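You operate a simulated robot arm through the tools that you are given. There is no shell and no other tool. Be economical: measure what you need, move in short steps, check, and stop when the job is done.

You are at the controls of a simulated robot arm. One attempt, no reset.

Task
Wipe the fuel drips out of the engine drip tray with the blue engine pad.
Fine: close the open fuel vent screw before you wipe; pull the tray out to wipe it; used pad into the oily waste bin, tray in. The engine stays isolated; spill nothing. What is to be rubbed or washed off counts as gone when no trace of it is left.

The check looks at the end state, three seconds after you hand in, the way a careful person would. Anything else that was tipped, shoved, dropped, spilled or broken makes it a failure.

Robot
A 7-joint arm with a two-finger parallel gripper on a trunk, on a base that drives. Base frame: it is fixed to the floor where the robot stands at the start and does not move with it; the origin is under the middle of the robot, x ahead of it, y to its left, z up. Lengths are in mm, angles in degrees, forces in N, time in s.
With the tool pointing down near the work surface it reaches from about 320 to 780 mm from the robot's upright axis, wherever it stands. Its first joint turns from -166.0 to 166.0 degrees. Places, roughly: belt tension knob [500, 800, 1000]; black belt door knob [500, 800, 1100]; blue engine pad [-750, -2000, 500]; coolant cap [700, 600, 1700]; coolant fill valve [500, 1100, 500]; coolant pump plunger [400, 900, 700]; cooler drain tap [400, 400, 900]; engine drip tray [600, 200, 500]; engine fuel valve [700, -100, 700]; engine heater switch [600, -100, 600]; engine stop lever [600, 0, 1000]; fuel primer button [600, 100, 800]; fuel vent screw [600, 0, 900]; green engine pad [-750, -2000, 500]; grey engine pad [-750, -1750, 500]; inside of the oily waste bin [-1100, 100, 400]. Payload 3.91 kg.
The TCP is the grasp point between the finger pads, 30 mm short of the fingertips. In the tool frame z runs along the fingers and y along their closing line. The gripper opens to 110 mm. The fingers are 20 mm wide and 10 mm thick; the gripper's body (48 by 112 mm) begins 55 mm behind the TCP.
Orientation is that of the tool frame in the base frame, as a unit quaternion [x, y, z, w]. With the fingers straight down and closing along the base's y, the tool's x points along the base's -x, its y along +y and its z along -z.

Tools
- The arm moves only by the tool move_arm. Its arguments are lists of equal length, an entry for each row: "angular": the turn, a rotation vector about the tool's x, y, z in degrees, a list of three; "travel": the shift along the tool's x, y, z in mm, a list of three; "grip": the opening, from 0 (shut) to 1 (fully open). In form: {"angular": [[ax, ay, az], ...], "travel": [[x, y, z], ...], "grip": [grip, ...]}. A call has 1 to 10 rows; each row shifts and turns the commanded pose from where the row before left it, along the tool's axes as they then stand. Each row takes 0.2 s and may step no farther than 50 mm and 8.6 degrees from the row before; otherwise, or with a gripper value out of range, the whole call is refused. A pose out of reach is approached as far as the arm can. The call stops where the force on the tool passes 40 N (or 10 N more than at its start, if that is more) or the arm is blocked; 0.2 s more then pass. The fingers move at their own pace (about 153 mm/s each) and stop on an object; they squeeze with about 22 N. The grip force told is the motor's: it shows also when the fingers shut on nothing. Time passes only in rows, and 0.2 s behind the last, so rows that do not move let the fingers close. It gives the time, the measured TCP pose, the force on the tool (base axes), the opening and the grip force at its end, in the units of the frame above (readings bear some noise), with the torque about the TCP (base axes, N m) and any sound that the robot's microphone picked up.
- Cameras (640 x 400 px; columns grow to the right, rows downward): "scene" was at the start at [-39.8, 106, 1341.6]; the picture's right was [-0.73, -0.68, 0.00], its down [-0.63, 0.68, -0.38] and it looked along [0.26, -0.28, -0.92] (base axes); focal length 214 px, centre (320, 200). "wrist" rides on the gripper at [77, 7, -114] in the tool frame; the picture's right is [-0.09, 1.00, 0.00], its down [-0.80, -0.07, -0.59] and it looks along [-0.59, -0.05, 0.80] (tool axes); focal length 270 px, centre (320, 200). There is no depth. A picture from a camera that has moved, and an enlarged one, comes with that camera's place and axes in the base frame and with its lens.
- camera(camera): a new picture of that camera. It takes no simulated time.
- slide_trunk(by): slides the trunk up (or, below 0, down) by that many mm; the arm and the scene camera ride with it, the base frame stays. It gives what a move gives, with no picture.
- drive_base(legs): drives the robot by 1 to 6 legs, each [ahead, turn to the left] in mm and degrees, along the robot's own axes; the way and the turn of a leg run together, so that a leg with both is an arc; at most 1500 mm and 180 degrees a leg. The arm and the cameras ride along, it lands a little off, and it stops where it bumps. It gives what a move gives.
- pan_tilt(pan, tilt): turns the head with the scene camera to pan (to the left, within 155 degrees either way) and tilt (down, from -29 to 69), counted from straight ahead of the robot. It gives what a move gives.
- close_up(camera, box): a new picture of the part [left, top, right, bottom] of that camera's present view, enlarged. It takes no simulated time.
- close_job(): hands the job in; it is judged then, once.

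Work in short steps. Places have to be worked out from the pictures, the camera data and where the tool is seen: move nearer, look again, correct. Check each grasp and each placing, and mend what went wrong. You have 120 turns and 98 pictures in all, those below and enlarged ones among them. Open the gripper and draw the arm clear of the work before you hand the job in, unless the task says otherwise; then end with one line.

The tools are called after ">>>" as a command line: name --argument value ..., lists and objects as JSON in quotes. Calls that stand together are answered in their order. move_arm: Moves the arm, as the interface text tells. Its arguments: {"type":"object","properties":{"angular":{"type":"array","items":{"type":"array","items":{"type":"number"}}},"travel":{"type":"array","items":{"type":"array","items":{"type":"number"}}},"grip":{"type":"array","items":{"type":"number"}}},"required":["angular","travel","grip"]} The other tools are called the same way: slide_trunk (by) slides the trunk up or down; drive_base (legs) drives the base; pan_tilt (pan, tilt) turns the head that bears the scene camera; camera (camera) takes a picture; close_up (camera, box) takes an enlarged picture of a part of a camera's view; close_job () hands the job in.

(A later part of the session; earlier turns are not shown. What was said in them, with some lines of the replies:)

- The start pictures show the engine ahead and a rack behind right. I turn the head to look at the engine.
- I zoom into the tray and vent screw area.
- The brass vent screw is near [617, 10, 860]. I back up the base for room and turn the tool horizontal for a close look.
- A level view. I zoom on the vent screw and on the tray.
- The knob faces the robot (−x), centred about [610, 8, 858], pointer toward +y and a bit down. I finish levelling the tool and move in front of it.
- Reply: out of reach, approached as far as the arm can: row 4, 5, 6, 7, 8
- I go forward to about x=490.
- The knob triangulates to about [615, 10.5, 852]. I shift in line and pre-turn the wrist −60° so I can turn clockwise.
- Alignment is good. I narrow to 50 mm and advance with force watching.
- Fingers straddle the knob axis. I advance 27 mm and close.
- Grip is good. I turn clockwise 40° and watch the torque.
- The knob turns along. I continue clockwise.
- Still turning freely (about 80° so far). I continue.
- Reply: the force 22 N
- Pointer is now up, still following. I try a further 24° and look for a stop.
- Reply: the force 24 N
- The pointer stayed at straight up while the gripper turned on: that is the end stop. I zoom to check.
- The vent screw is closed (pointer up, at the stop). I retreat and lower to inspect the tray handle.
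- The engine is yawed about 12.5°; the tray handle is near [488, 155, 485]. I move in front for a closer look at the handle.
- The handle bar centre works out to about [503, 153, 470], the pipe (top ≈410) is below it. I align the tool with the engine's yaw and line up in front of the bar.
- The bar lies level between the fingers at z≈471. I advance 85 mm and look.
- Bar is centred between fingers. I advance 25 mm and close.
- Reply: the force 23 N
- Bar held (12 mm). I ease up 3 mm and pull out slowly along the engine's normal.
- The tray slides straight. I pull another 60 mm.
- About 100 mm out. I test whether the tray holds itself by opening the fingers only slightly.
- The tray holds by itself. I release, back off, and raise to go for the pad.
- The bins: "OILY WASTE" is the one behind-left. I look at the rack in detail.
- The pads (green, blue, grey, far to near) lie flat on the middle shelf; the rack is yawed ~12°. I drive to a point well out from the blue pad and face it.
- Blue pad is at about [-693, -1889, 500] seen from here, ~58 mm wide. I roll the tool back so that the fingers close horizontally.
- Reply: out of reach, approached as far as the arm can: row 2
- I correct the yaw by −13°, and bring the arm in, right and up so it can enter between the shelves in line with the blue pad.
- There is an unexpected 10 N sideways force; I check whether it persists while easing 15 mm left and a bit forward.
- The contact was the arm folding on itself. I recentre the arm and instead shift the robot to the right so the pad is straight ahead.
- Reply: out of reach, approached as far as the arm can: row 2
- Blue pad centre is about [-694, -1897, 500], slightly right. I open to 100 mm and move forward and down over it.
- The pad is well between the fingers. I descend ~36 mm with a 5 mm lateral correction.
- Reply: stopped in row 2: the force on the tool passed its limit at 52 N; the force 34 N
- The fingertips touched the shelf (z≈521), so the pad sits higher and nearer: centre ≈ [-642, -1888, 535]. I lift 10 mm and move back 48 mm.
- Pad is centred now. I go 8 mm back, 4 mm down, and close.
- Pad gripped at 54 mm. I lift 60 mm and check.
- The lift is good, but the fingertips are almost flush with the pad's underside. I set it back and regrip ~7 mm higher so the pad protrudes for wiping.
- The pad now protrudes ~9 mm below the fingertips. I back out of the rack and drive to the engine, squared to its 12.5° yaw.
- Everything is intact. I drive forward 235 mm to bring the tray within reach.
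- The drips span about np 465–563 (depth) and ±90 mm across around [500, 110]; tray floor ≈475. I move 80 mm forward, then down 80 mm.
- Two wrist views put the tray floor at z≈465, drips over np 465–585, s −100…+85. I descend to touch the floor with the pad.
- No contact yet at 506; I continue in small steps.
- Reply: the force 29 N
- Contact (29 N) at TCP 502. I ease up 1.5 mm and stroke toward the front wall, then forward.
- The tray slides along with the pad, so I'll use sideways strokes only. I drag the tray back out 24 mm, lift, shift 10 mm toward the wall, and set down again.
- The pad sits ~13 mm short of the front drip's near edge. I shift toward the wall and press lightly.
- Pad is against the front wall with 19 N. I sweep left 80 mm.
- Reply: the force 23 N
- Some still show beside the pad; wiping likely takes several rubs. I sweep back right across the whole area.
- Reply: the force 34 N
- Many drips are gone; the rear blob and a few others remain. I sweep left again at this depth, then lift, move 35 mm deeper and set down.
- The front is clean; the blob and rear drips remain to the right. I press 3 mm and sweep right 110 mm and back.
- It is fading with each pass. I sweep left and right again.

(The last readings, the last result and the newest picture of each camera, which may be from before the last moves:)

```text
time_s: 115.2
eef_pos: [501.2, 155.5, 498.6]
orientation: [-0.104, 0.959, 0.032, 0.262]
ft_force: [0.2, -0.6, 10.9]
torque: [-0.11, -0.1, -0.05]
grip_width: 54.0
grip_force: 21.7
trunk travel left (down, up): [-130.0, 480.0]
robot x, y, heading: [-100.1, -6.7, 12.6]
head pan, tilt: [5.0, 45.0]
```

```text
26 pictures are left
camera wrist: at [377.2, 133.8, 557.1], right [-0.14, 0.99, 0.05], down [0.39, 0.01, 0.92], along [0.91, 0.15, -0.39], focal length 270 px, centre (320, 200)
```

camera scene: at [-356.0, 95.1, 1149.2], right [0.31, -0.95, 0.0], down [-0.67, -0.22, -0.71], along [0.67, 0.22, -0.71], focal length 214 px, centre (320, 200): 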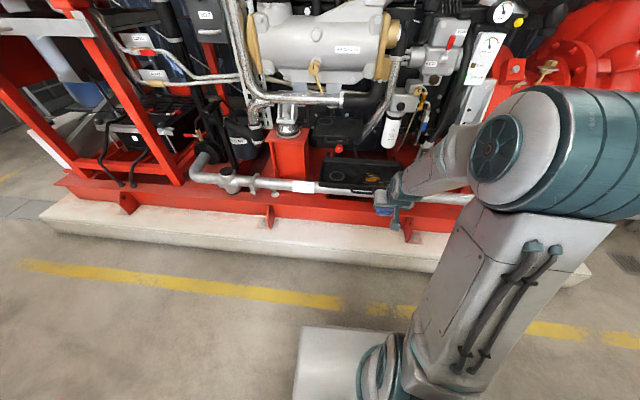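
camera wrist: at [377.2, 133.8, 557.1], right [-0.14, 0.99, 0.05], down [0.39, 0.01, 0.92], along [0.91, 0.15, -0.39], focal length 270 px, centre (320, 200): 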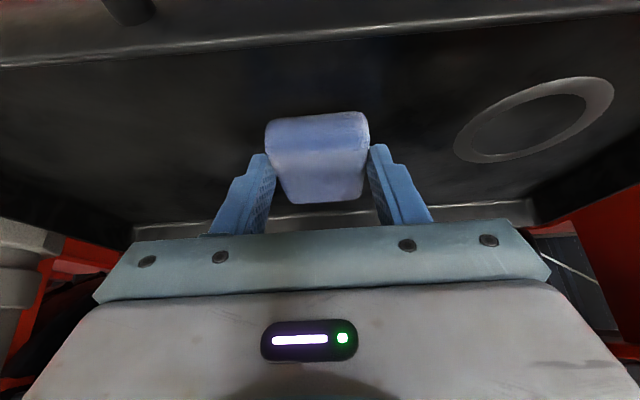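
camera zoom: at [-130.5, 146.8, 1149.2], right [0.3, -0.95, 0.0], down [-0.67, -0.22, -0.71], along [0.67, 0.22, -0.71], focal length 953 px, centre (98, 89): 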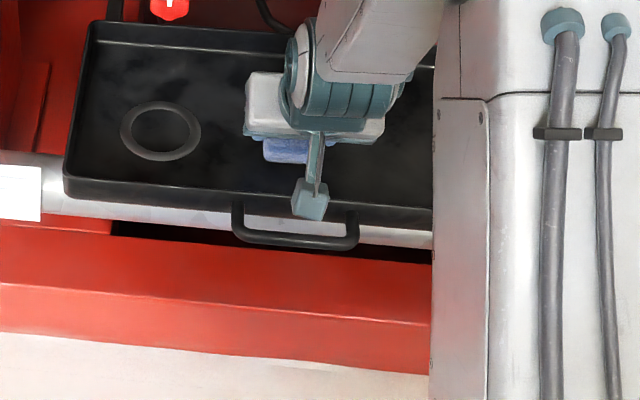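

It looks clean. I lift the pad up and back to inspect the whole tray.

>>> move_arm --angular '[[0, 0, 0], [0, 0, 0], [0, 0, 0], [0, 0, 0], [0, 0, 0], [0, 0, 0]]' --travel '[[-20.3, 0, -34.4], [-20.3, 0, -34.4], [-20.3, 0, -34.4], [34.4, 0, -20.3], [34.4, 0, -20.3], [0, 0, 0]]' --grip '[0.2, 0.2, 0.2, 0.2, 0.2, 0.2]'

>>> camera --camera "wrist"

>>> close_up --camera "scene" --box '[300, 180, 440, 270]'

```text
time_s: 116.6
eef_pos: [421.4, 138.2, 618.9]
orientation: [-0.102, 0.959, 0.032, 0.261]
ft_force: [0.4, 0.0, 0.1]
torque: [0.05, 0.0, -0.04]
grip_width: 54.0
grip_force: 21.5
trunk travel left (down, up): [-130.0, 480.0]
robot x, y, heading: [-99.1, -6.9, 12.8]
head pan, tilt: [5.0, 45.0]
```

```text
25 pictures are left
camera wrist: at [299.0, 117.1, 677.0], right [-0.14, 0.99, 0.05], down [0.4, 0.01, 0.92], along [0.91, 0.15, -0.39], focal length 270 px, centre (320, 200)
```

wrist: 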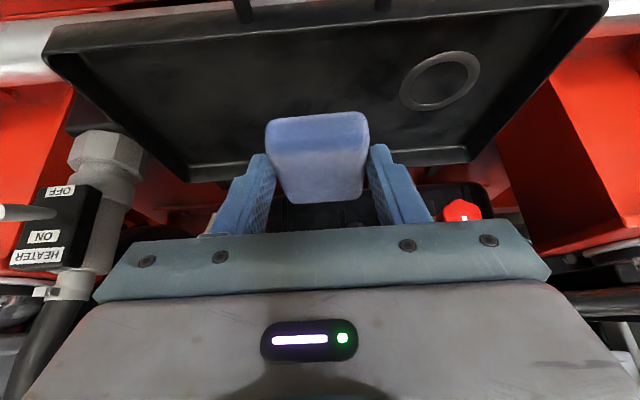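

```text
4.44 times, centred on (370, 225) of scene
camera zoom: at [-129.6, 147.1, 1149.2], right [0.3, -0.95, 0.0], down [-0.67, -0.21, -0.71], along [0.67, 0.21, -0.71], focal length 953 px, centre (98, 89)
```

zoom: 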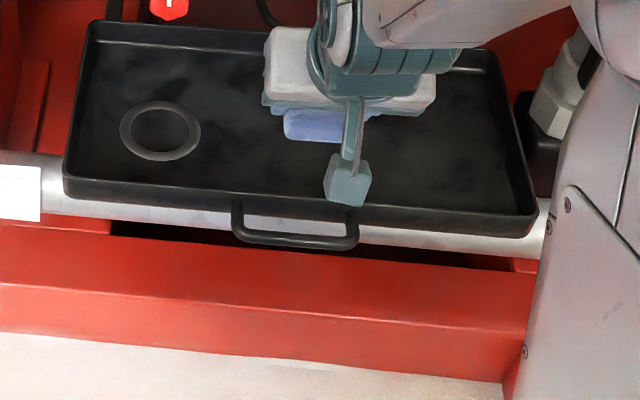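

No drips visible; I move the robot back 250 mm and take a sharp look for faint traces.

>>> drive_base --legs '[[-250, 0]]'

>>> close_up --camera "scene" --box '[300, 120, 440, 220]'

```text
time_s: 118.5
eef_pos: [177.9, 82.0, 618.5]
orientation: [-0.102, 0.959, 0.032, 0.262]
ft_force: [0.1, -0.5, 0.3]
torque: [-0.02, -0.01, 0.02]
grip_width: 54.0
grip_force: 21.9
trunk travel left (down, up): [-130.0, 480.0]
robot x, y, heading: [-341.3, -61.5, 12.6]
head pan, tilt: [5.0, 45.0]
```

```text
4.00 times, centred on (370, 170) of scene
camera zoom: at [-373.4, 92.1, 1149.2], right [0.3, -0.95, 0.0], down [-0.67, -0.21, -0.71], along [0.67, 0.21, -0.71], focal length 858 px, centre (120, 320)
```

zoom: 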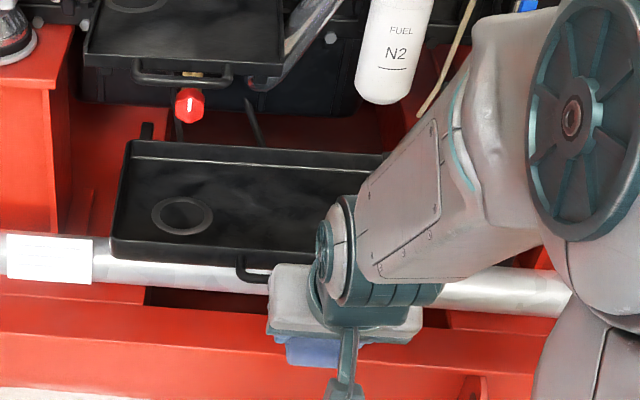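

>>> close_up --camera "wrist" --box '[140, 80, 500, 240]'

```text
1.78 times, centred on (320, 160) of wrist
camera zoom: at [55.2, 62.1, 676.9], right [-0.14, 0.99, 0.05], down [0.4, 0.01, 0.92], along [0.91, 0.15, -0.39], focal length 480 px, centre (320, 271)
```

zoom: 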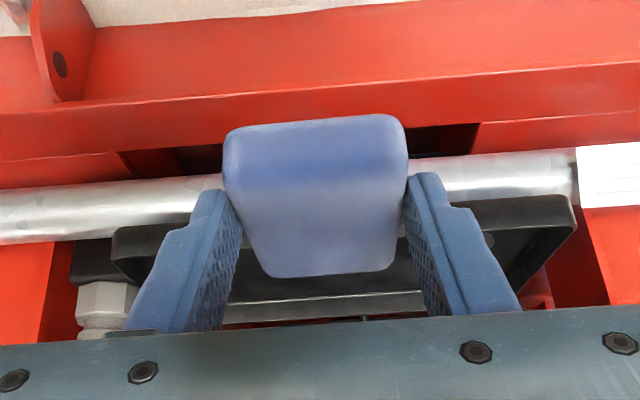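

The arm blocks the view; I turn the robot right 60° (on the way to the bin anyway) with the head looking back at the tray.

>>> drive_base --legs '[[0, -60]]'

>>> pan_tilt --pan 62 --tilt 40

>>> camera --camera "scene"

```text
time_s: 121.5
eef_pos: [51.0, -430.0, 617.9]
orientation: [0.382, 0.886, -0.1, 0.243]
ft_force: [0.7, -0.5, -0.2]
torque: [0.01, 0.02, -0.01]
grip_width: 54.1
grip_force: 21.7
trunk travel left (down, up): [-130.0, 480.0]
robot x, y, heading: [-343.1, -60.5, -46.6]
head pan, tilt: [5.0, 45.0]
```

```text
time_s: 122.7
eef_pos: [50.7, -430.0, 617.8]
orientation: [0.382, 0.886, -0.1, 0.243]
ft_force: [0.7, 0.3, -0.1]
torque: [0.0, 0.02, -0.02]
grip_width: 54.1
grip_force: 21.7
trunk travel left (down, up): [-130.0, 480.0]
robot x, y, heading: [-342.6, -62.7, -46.1]
head pan, tilt: [62.0, 40.0]
```

```text
21 pictures are left
camera scene: at [-206.3, 119.6, 1156.4], right [0.27, -0.96, 0.0], down [-0.62, -0.17, -0.77], along [0.74, 0.21, -0.64], focal length 214 px, centre (320, 200)
```

scene: 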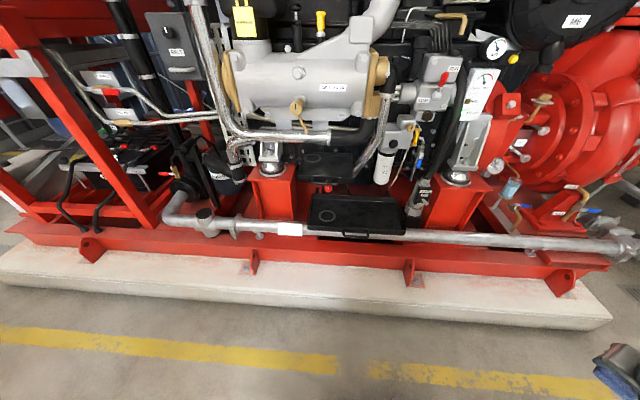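

>>> close_up --camera "scene" --box '[300, 180, 415, 250]'

```text
5.57 times, centred on (358, 215) of scene
camera zoom: at [-206.3, 119.6, 1156.4], right [0.27, -0.96, 0.0], down [-0.62, -0.17, -0.77], along [0.74, 0.21, -0.64], focal length 1194 px, centre (111, 116)
```

zoom: 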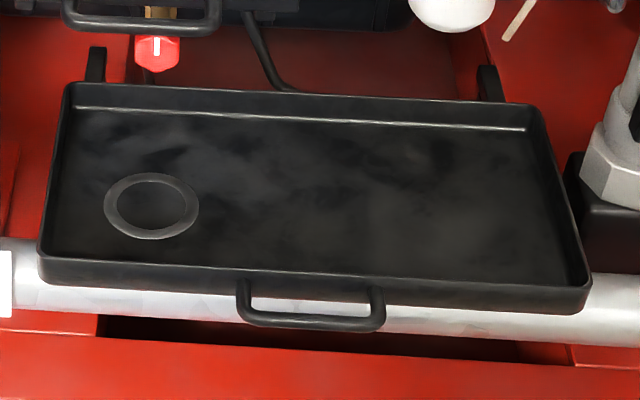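

The tray is spotless. Now I turn to face the oily waste bin and approach 200 mm.

>>> drive_base --legs '[[0, -145.4], [200, 0]]'

>>> pan_tilt --pan 0 --tilt 45

>>> camera --camera "scene"

>>> camera --camera "wrist"

```text
time_s: 130.3
eef_pos: [-1073.2, 59.2, 617.3]
orientation: [0.96, -0.099, -0.262, -0.023]
ft_force: [-0.6, -0.2, 0.5]
torque: [-0.02, -0.05, 0.01]
grip_width: 54.1
grip_force: 22.1
trunk travel left (down, up): [-130.0, 480.0]
robot x, y, heading: [-537.2, -23.5, 169.0]
head pan, tilt: [62.0, 40.0]
```

```text
time_s: 131.6
eef_pos: [-1073.2, 58.5, 617.8]
orientation: [0.96, -0.098, -0.262, -0.022]
ft_force: [-0.6, -0.1, 0.0]
torque: [0.02, 0.02, 0.0]
grip_width: 54.1
grip_force: 21.9
trunk travel left (down, up): [-130.0, 480.0]
robot x, y, heading: [-539.8, -19.3, 168.4]
head pan, tilt: [0.0, 45.0]
```

```text
19 pictures are left
camera scene: at [-577.0, -168.8, 1149.2], right [0.2, 0.98, 0.0], down [0.69, -0.14, -0.71], along [-0.69, 0.14, -0.71], focal length 214 px, centre (320, 200)
```

scene: 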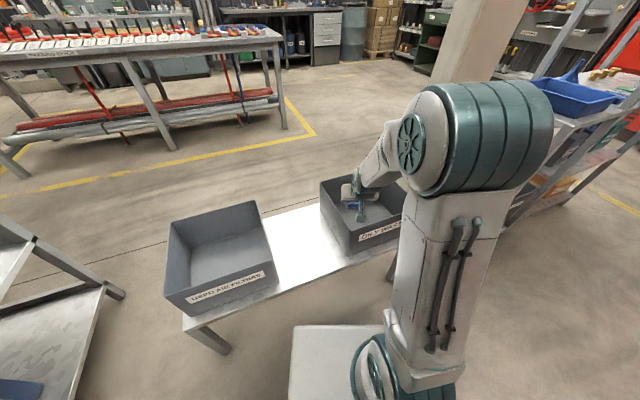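

```text
18 pictures are left
camera wrist: at [-953.0, 26.9, 676.9], right [-0.28, -0.96, 0.05], down [-0.36, 0.15, 0.92], along [-0.89, 0.23, -0.39], focal length 270 px, centre (320, 200)
```

wrist: 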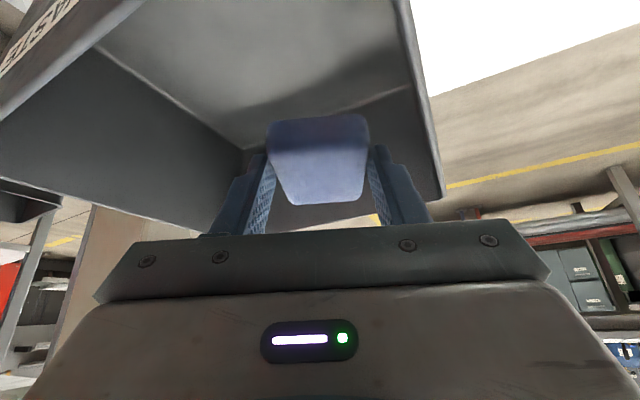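

The bin rim is at z≈557, with its left wall about 50 mm left of the pad. I move 115 mm in and 30 mm right to the middle and check.

>>> move_arm --angular '[[0, 0, 0], [0, 0, 0], [0, 0, 0], [0, 0, 0]]' --travel '[[-32.8, -10, 19.4], [-32.8, -10, 19.4], [-32.8, -10, 19.4], [0, 0, 0]]' --grip '[0.2, 0.2, 0.2, 0.2]'

>>> camera --camera "wrist"

>>> close_up --camera "scene" --box '[290, 140, 430, 280]'

```text
time_s: 132.6
eef_pos: [-1180.4, 110.2, 616.5]
orientation: [0.96, -0.099, -0.262, -0.023]
ft_force: [0.5, 0.3, 0.0]
torque: [0.01, 0.01, -0.03]
grip_width: 54.1
grip_force: 21.8
trunk travel left (down, up): [-130.0, 480.0]
robot x, y, heading: [-536.1, -17.0, 168.6]
head pan, tilt: [0.0, 45.0]
```

```text
17 pictures are left
camera wrist: at [-1060.0, 79.2, 676.1], right [-0.28, -0.96, 0.05], down [-0.36, 0.15, 0.92], along [-0.89, 0.23, -0.39], focal length 270 px, centre (320, 200)
```

wrist: 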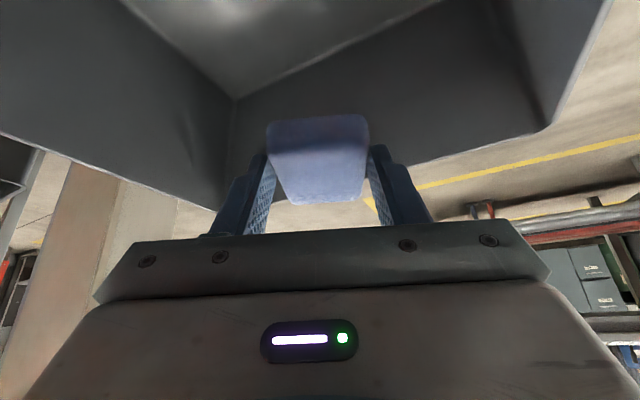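

```text
2.86 times, centred on (360, 210) of scene
camera zoom: at [-577.0, -168.7, 1149.2], right [0.2, 0.98, 0.0], down [0.69, -0.14, -0.71], along [-0.69, 0.14, -0.71], focal length 613 px, centre (206, 171)
```

zoom: 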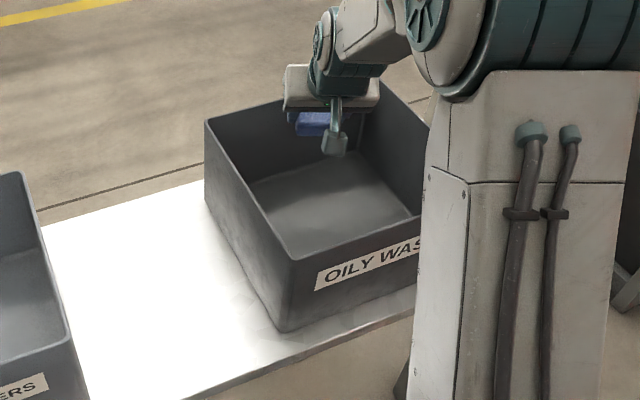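

The pad is over the bin's far half. I come back 20 mm, lower about 95 mm, and release.

>>> move_arm --angular '[[0, 0, 0], [0, 0, 0], [0, 0, 0], [0, 0, 0], [0, 0, 0]]' --travel '[[17, 0, -10], [16.2, 0, 27.5], [16.2, 0, 27.5], [16.2, 0, 27.5], [0, 0, 0]]' --grip '[0.2, 0.2, 0.2, 0.2, 0.2]'

>>> camera --camera "wrist"

```text
time_s: 133.8
eef_pos: [-1160.4, 106.4, 522.8]
orientation: [0.96, -0.099, -0.262, -0.023]
ft_force: [0.2, -0.7, -0.9]
torque: [-0.01, 0.0, 0.0]
grip_width: 54.1
grip_force: 22.2
trunk travel left (down, up): [-130.0, 480.0]
robot x, y, heading: [-541.3, -18.9, 168.5]
head pan, tilt: [0.0, 45.0]
```

```text
15 pictures are left
camera wrist: at [-1039.9, 75.0, 581.7], right [-0.28, -0.96, 0.05], down [-0.36, 0.15, 0.92], along [-0.89, 0.23, -0.39], focal length 270 px, centre (320, 200)
```

wrist: 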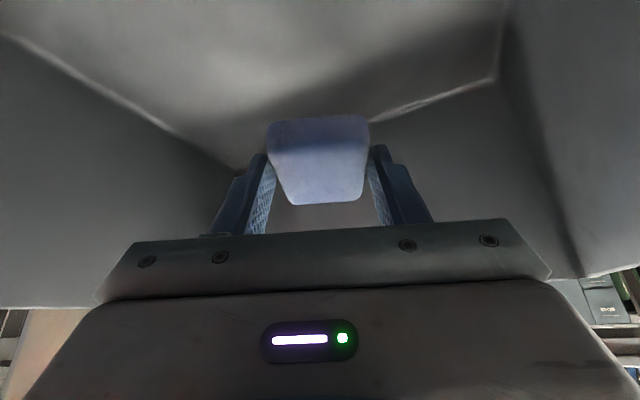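

Well inside; the floor is ~95 mm below the pad. I go 40 mm lower and 20 mm deeper, then release.

>>> move_arm --angular '[[0, 0, 0], [0, 0, 0], [0, 0, 0], [0, 0, 0], [0, 0, 0], [0, 0, 0], [0, 0, 0]]' --travel '[[1.5, 0, 22], [1.5, 0, 22], [0, 0, 0], [0, 0, 0], [0, 0, 0], [0, 0, 0], [0, 0, 0]]' --grip '[0.2, 0.2, 0.2, 0.6, 0.8, 0.8, 0.8]'

>>> camera --camera "wrist"

```text
time_s: 135.4
eef_pos: [-1179.5, 110.4, 484.6]
orientation: [0.96, -0.099, -0.263, -0.023]
ft_force: [-0.3, 0.2, 0.1]
torque: [-0.03, -0.03, 0.03]
grip_width: 87.7
grip_force: 0.0
trunk travel left (down, up): [-130.0, 480.0]
robot x, y, heading: [-540.8, -18.4, 168.4]
head pan, tilt: [0.0, 45.0]
```

```text
14 pictures are left
camera wrist: at [-1058.8, 78.7, 543.8], right [-0.28, -0.96, 0.05], down [-0.36, 0.15, 0.92], along [-0.89, 0.23, -0.39], focal length 270 px, centre (320, 200)
```

wrist: 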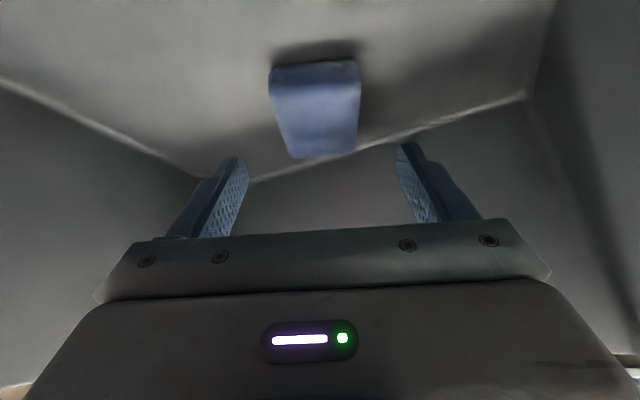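

The pad lies in the oily waste bin. I lift the arm straight out and draw it in.

>>> move_arm --angular '[[0, 0, 0], [0, 0, 0], [0, 0, 0], [0, 0, 0], [0, 0, 0], [0, 0, 0], [0, 0, 0], [0, 0, 0]]' --travel '[[-1.5, 0, -22], [-1.5, 0, -22], [-20.3, 0, -34.4], [-20.3, 0, -34.4], [-20.3, 0, -34.4], [34.4, 0, -20.3], [34.4, 0, -20.3], [0, 0, 0]]' --grip '[0.8, 0.8, 0.8, 0.8, 0.8, 0.8, 0.8, 0.8]'

>>> camera --camera "scene"

>>> drive_base --legs '[[-150, 0], [0, -155.8]]'

```text
time_s: 137.2
eef_pos: [-1080.0, 92.6, 641.2]
orientation: [0.96, -0.098, -0.263, -0.023]
ft_force: [-0.5, -0.1, 0.2]
torque: [-0.03, -0.02, -0.01]
grip_width: 88.1
grip_force: 0.2
trunk travel left (down, up): [-130.0, 480.0]
robot x, y, heading: [-540.0, -24.6, 168.5]
head pan, tilt: [0.0, 45.0]
```

```text
13 pictures are left
camera scene: at [-577.0, -168.7, 1149.2], right [0.2, 0.98, 0.0], down [0.69, -0.14, -0.71], along [-0.69, 0.14, -0.71], focal length 214 px, centre (320, 200)
```

scene: 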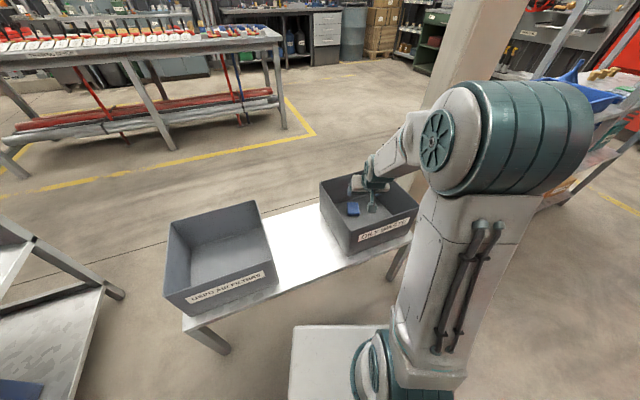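

```text
time_s: 145.1
eef_pos: [147.7, 55.8, 641.3]
orientation: [-0.093, 0.96, 0.03, 0.261]
ft_force: [0.6, 0.6, 0.0]
torque: [-0.01, 0.01, -0.03]
grip_width: 88.3
grip_force: 0.1
trunk travel left (down, up): [-130.0, 480.0]
robot x, y, heading: [-393.2, -53.0, 11.4]
head pan, tilt: [0.0, 45.0]
```

Pad confirmed in the bin. I level the tool and roll it so the camera is at the side as before, fingers shut for pushing the tray in.

>>> move_arm --angular '[[0, -8.5, 0], [0, -8.5, 0], [0, -8.5, 0], [0, -8.5, 0], [0, -8.5, 0], [0, -8.5, 0], [0, -8.5, 0]]' --travel '[[0, 0, 0], [0, 0, 0], [0, 0, 0], [0, 0, 0], [0, 0, 0], [0, 0, 0], [0, 0, 0]]' --grip '[0, 0, 0, 0, 0, 0, 0]'

>>> move_arm --angular '[[0, 0, 8.5], [0, 0, 8.5], [0, 0, 8.5], [0, 0, 8.5], [0, 0, 8.5], [0, 0, 8.5], [0, 0, 8.5], [0, 0, 8.5], [0, 0, 8.5], [0, 0, 8.5]]' --travel '[[0, 0, 0], [0, 0, 0], [0, 0, 0], [0, 0, 0], [0, 0, 0], [0, 0, 0], [0, 0, 0], [0, 0, 0], [0, 0, 0], [0, 0, 0]]' --grip '[0, 0, 0, 0, 0, 0, 0, 0, 0, 0]'

>>> slide_trunk --by -130

```text
time_s: 146.7
eef_pos: [147.4, 56.5, 641.5]
orientation: [-0.066, 0.704, 0.07, 0.704]
ft_force: [-0.7, 0.2, -0.2]
torque: [0.01, 0.01, 0.02]
grip_width: 0.0
grip_force: 22.4
trunk travel left (down, up): [-130.0, 480.0]
robot x, y, heading: [-390.8, -47.0, 11.2]
head pan, tilt: [0.0, 45.0]
```

```text
time_s: 148.9
eef_pos: [148.3, 56.1, 643.2]
orientation: [0.428, 0.562, 0.529, 0.47]
ft_force: [0.1, 0.5, -0.6]
torque: [-0.01, -0.02, -0.02]
grip_width: 0.0
grip_force: 22.0
trunk travel left (down, up): [-130.0, 480.0]
robot x, y, heading: [-394.4, -45.5, 11.4]
head pan, tilt: [0.0, 45.0]
```

```text
time_s: 150.4
eef_pos: [147.7, 55.3, 512.2]
orientation: [0.427, 0.563, 0.528, 0.471]
ft_force: [0.3, 0.5, 0.9]
torque: [0.01, 0.01, -0.01]
grip_width: 0.0
grip_force: 22.6
trunk travel left (down, up): [0.0, 610.0]
robot x, y, heading: [-394.4, -51.0, 11.5]
head pan, tilt: [0.0, 45.0]
```

I lower to handle height, shift 18 mm left in line with the handle, and drive 200 mm forward.

>>> move_arm --angular '[[0, 0, 0], [0, 0, 0]]' --travel '[[18, -40, 0], [0, 0, 0]]' --grip '[0, 0]'

>>> drive_base --legs '[[200, 1]]'

>>> camera --camera "wrist"

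>>> close_up --camera "scene" --box '[220, 130, 420, 260]'

```text
time_s: 151.0
eef_pos: [145.1, 70.8, 470.1]
orientation: [0.427, 0.563, 0.528, 0.471]
ft_force: [0.1, -0.3, 1.0]
torque: [0.02, 0.0, -0.03]
grip_width: 0.1
grip_force: 22.0
trunk travel left (down, up): [0.0, 610.0]
robot x, y, heading: [-396.3, -50.9, 11.4]
head pan, tilt: [0.0, 45.0]
```

```text
time_s: 152.7
eef_pos: [343.1, 119.4, 470.7]
orientation: [0.423, 0.566, 0.531, 0.467]
ft_force: [0.8, 0.7, 0.2]
torque: [-0.02, -0.01, -0.01]
grip_width: 0.1
grip_force: 21.7
trunk travel left (down, up): [0.0, 610.0]
robot x, y, heading: [-194.4, -9.1, 12.3]
head pan, tilt: [0.0, 45.0]
```

```text
12 pictures are left
camera wrist: at [215.5, 171.5, 470.3], right [0.0, -0.01, 1.0], down [-0.42, -0.91, -0.01], along [0.91, -0.42, -0.01], focal length 270 px, centre (320, 200)
```

wrist: 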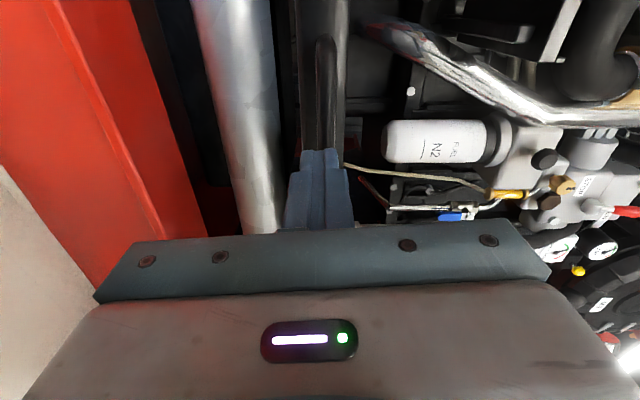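

```text
3.08 times, centred on (320, 195) of scene
camera zoom: at [-223.7, 138.0, 1019.2], right [0.21, -0.98, 0.0], down [-0.69, -0.15, -0.71], along [0.69, 0.15, -0.71], focal length 660 px, centre (320, 215)
```

zoom: 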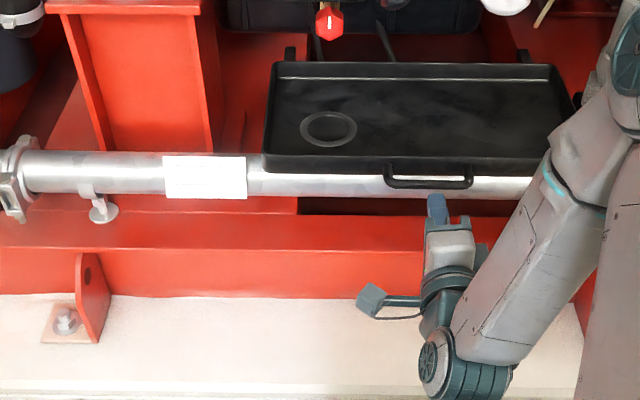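

Finger end lines up with the bar centre. I push in 105 mm and watch force.

>>> move_arm --angular '[[0, 0, 0], [0, 0, 0], [0, 0, 0], [0, 0, 0], [0, 0, 0], [0, 0, 0], [0, 0, 0], [0, 0, 0]]' --travel '[[0, 1, 15], [0, 1, 15], [0, 0, 15], [0, 0, 15], [0, 0, 15], [0, 0, 15], [0, 0, 15], [0, 0, 0]]' --grip '[0, 0, 0, 0, 0, 0, 0, 0]'

>>> close_up --camera "scene" --box '[240, 90, 420, 210]'

```text
time_s: 154.5
eef_pos: [445.7, 142.1, 472.1]
orientation: [0.423, 0.567, 0.531, 0.468]
ft_force: [0.4, 0.1, 0.9]
torque: [0.0, -0.02, 0.0]
grip_width: 0.0
grip_force: 22.0
trunk travel left (down, up): [0.0, 610.0]
robot x, y, heading: [-196.1, -13.1, 12.3]
head pan, tilt: [0.0, 45.0]
```

```text
3.33 times, centred on (330, 150) of scene
camera zoom: at [-223.6, 138.0, 1019.2], right [0.21, -0.98, 0.0], down [-0.69, -0.15, -0.71], along [0.69, 0.15, -0.71], focal length 715 px, centre (287, 367)
```

zoom: 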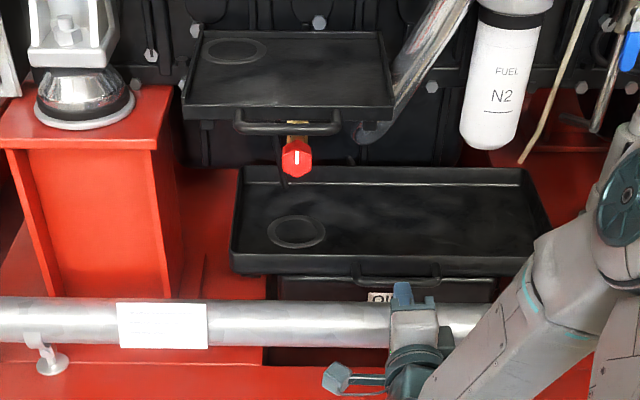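

The tray slid in with it; still short of the original. I continue in small steps to the stop.

>>> move_arm --angular '[[0, 0, 0], [0, 0, 0], [0, 0, 0], [0, 0, 0], [0, 0, 0]]' --travel '[[0, 0, 8], [0, 0, 8], [0, 0, 5], [0, 0, 3], [0, 0, 0]]' --grip '[0, 0, 0, 0, 0]'

>>> close_up --camera "scene" --box '[240, 90, 420, 210]'

```text
time_s: 155.1
eef_pos: [458.7, 143.5, 471.4]
orientation: [0.422, 0.567, 0.532, 0.467]
ft_force: [-13.8, -4.5, 8.6]
torque: [0.07, -0.28, -0.01]
grip_width: 0.2
grip_force: 22.6
trunk travel left (down, up): [0.0, 610.0]
robot x, y, heading: [-193.0, -9.7, 12.3]
head pan, tilt: [0.0, 45.0]
stopped in row 3: the force on the tool passed its limit at 52 N (the readings are from after the stop); the commanded pose is now the measured one
```

```text
3.33 times, centred on (330, 150) of scene
camera zoom: at [-225.5, 137.5, 1019.4], right [0.21, -0.98, 0.0], down [-0.69, -0.15, -0.71], along [0.69, 0.15, -0.71], focal length 715 px, centre (287, 367)
```

zoom: 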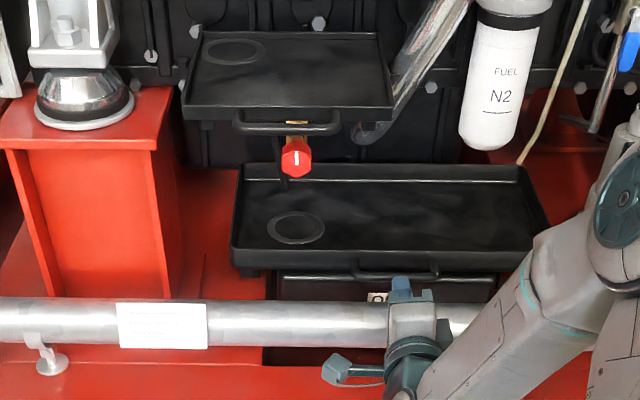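

The stop was reached (52 N) and the tray looks home. I back off and raise the arm for a final check.

>>> move_arm --angular '[[0, 0, 0], [0, 0, 0], [0, 0, 0], [0, 0, 0], [0, 0, 0]]' --travel '[[0, 0, -30], [0, 0, -40], [0, 0, -40], [0, 0, 0], [0, 0, 0]]' --grip '[0, 0, 0, 0.5, 0.5]'

>>> drive_base --legs '[[-250, 0]]'

>>> slide_trunk --by 300

>>> pan_tilt --pan 5 --tilt 38

>>> camera --camera "scene"

```text
time_s: 156.3
eef_pos: [352.9, 123.0, 472.1]
orientation: [0.424, 0.569, 0.529, 0.465]
ft_force: [0.2, -0.7, -0.3]
torque: [0.02, -0.07, -0.05]
grip_width: 55.0
grip_force: 0.0
trunk travel left (down, up): [0.0, 610.0]
robot x, y, heading: [-193.3, -5.3, 12.2]
head pan, tilt: [0.0, 45.0]
```

```text
time_s: 158.1
eef_pos: [112.6, 71.8, 471.7]
orientation: [0.423, 0.569, 0.53, 0.466]
ft_force: [-0.8, -0.2, 0.6]
torque: [0.01, -0.01, 0.04]
grip_width: 55.4
grip_force: 0.1
trunk travel left (down, up): [0.0, 610.0]
robot x, y, heading: [-432.7, -57.1, 12.2]
head pan, tilt: [0.0, 45.0]
```

```text
time_s: 161.1
eef_pos: [113.5, 73.5, 771.2]
orientation: [0.423, 0.568, 0.53, 0.465]
ft_force: [0.0, 0.3, -0.6]
torque: [-0.01, -0.03, -0.03]
grip_width: 54.7
grip_force: 0.1
trunk travel left (down, up): [-300.0, 310.0]
robot x, y, heading: [-432.5, -63.0, 12.4]
head pan, tilt: [0.0, 45.0]
```

```text
time_s: 161.8
eef_pos: [113.1, 73.1, 769.8]
orientation: [0.424, 0.568, 0.53, 0.466]
ft_force: [-0.2, 0.4, 0.4]
torque: [-0.03, 0.02, 0.02]
grip_width: 55.1
grip_force: 0.1
trunk travel left (down, up): [-300.0, 310.0]
robot x, y, heading: [-435.3, -58.1, 12.2]
head pan, tilt: [5.0, 38.0]
```

```text
8 pictures are left
camera scene: at [-460.9, 94.3, 1329.4], right [0.3, -0.96, 0.0], down [-0.59, -0.18, -0.79], along [0.75, 0.23, -0.62], focal length 214 px, centre (320, 200)
```

scene: 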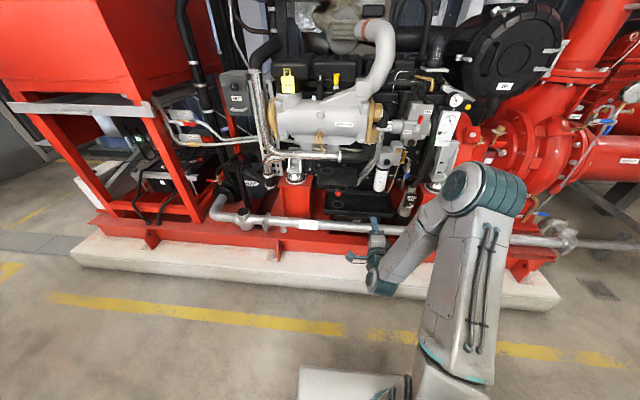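

>>> close_up --camera "scene" --box '[310, 100, 450, 230]'

>>> close_up --camera "scene" --box '[370, 130, 410, 170]'

```text
3.08 times, centred on (380, 165) of scene
camera zoom: at [-460.9, 94.3, 1329.4], right [0.3, -0.96, 0.0], down [-0.59, -0.18, -0.79], along [0.75, 0.23, -0.62], focal length 660 px, centre (135, 308)
```

zoom: 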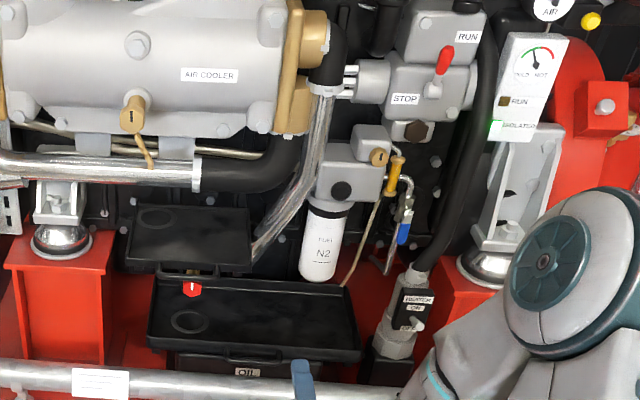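

```text
10.00 times, centred on (390, 150) of scene
camera zoom: at [-460.9, 94.3, 1329.4], right [0.3, -0.96, 0.0], down [-0.59, -0.18, -0.79], along [0.75, 0.23, -0.62], focal length 2145 px, centre (-380, 700)
```

zoom: 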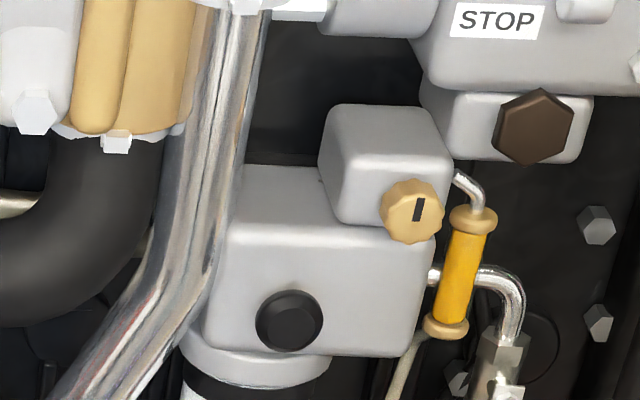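

The vent pointer is up, "ISOLATED" is still lit, and the tray is home. One last close look into the tray.

>>> close_up --camera "scene" --box '[335, 180, 395, 222]'

```text
9.52 times, centred on (365, 201) of scene
camera zoom: at [-460.9, 94.3, 1329.4], right [0.3, -0.96, 0.0], down [-0.59, -0.18, -0.79], along [0.75, 0.23, -0.62], focal length 2043 px, centre (-109, 190)
```

zoom: 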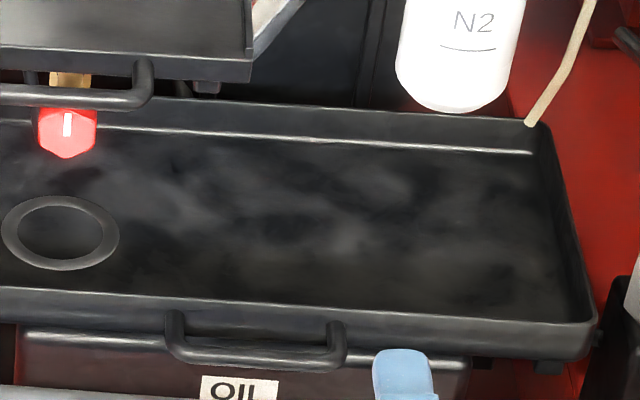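

The tray is clean and fully in, the arm is clear, and the gripper is open. I hand in the job.

>>> close_job

```text
The job is handed in.
```

The fuel vent screw is closed, the drip tray is wiped clean and pushed back in to its stop, the used blue pad is in the oily waste bin, and the engine still shows "ISOLATED".
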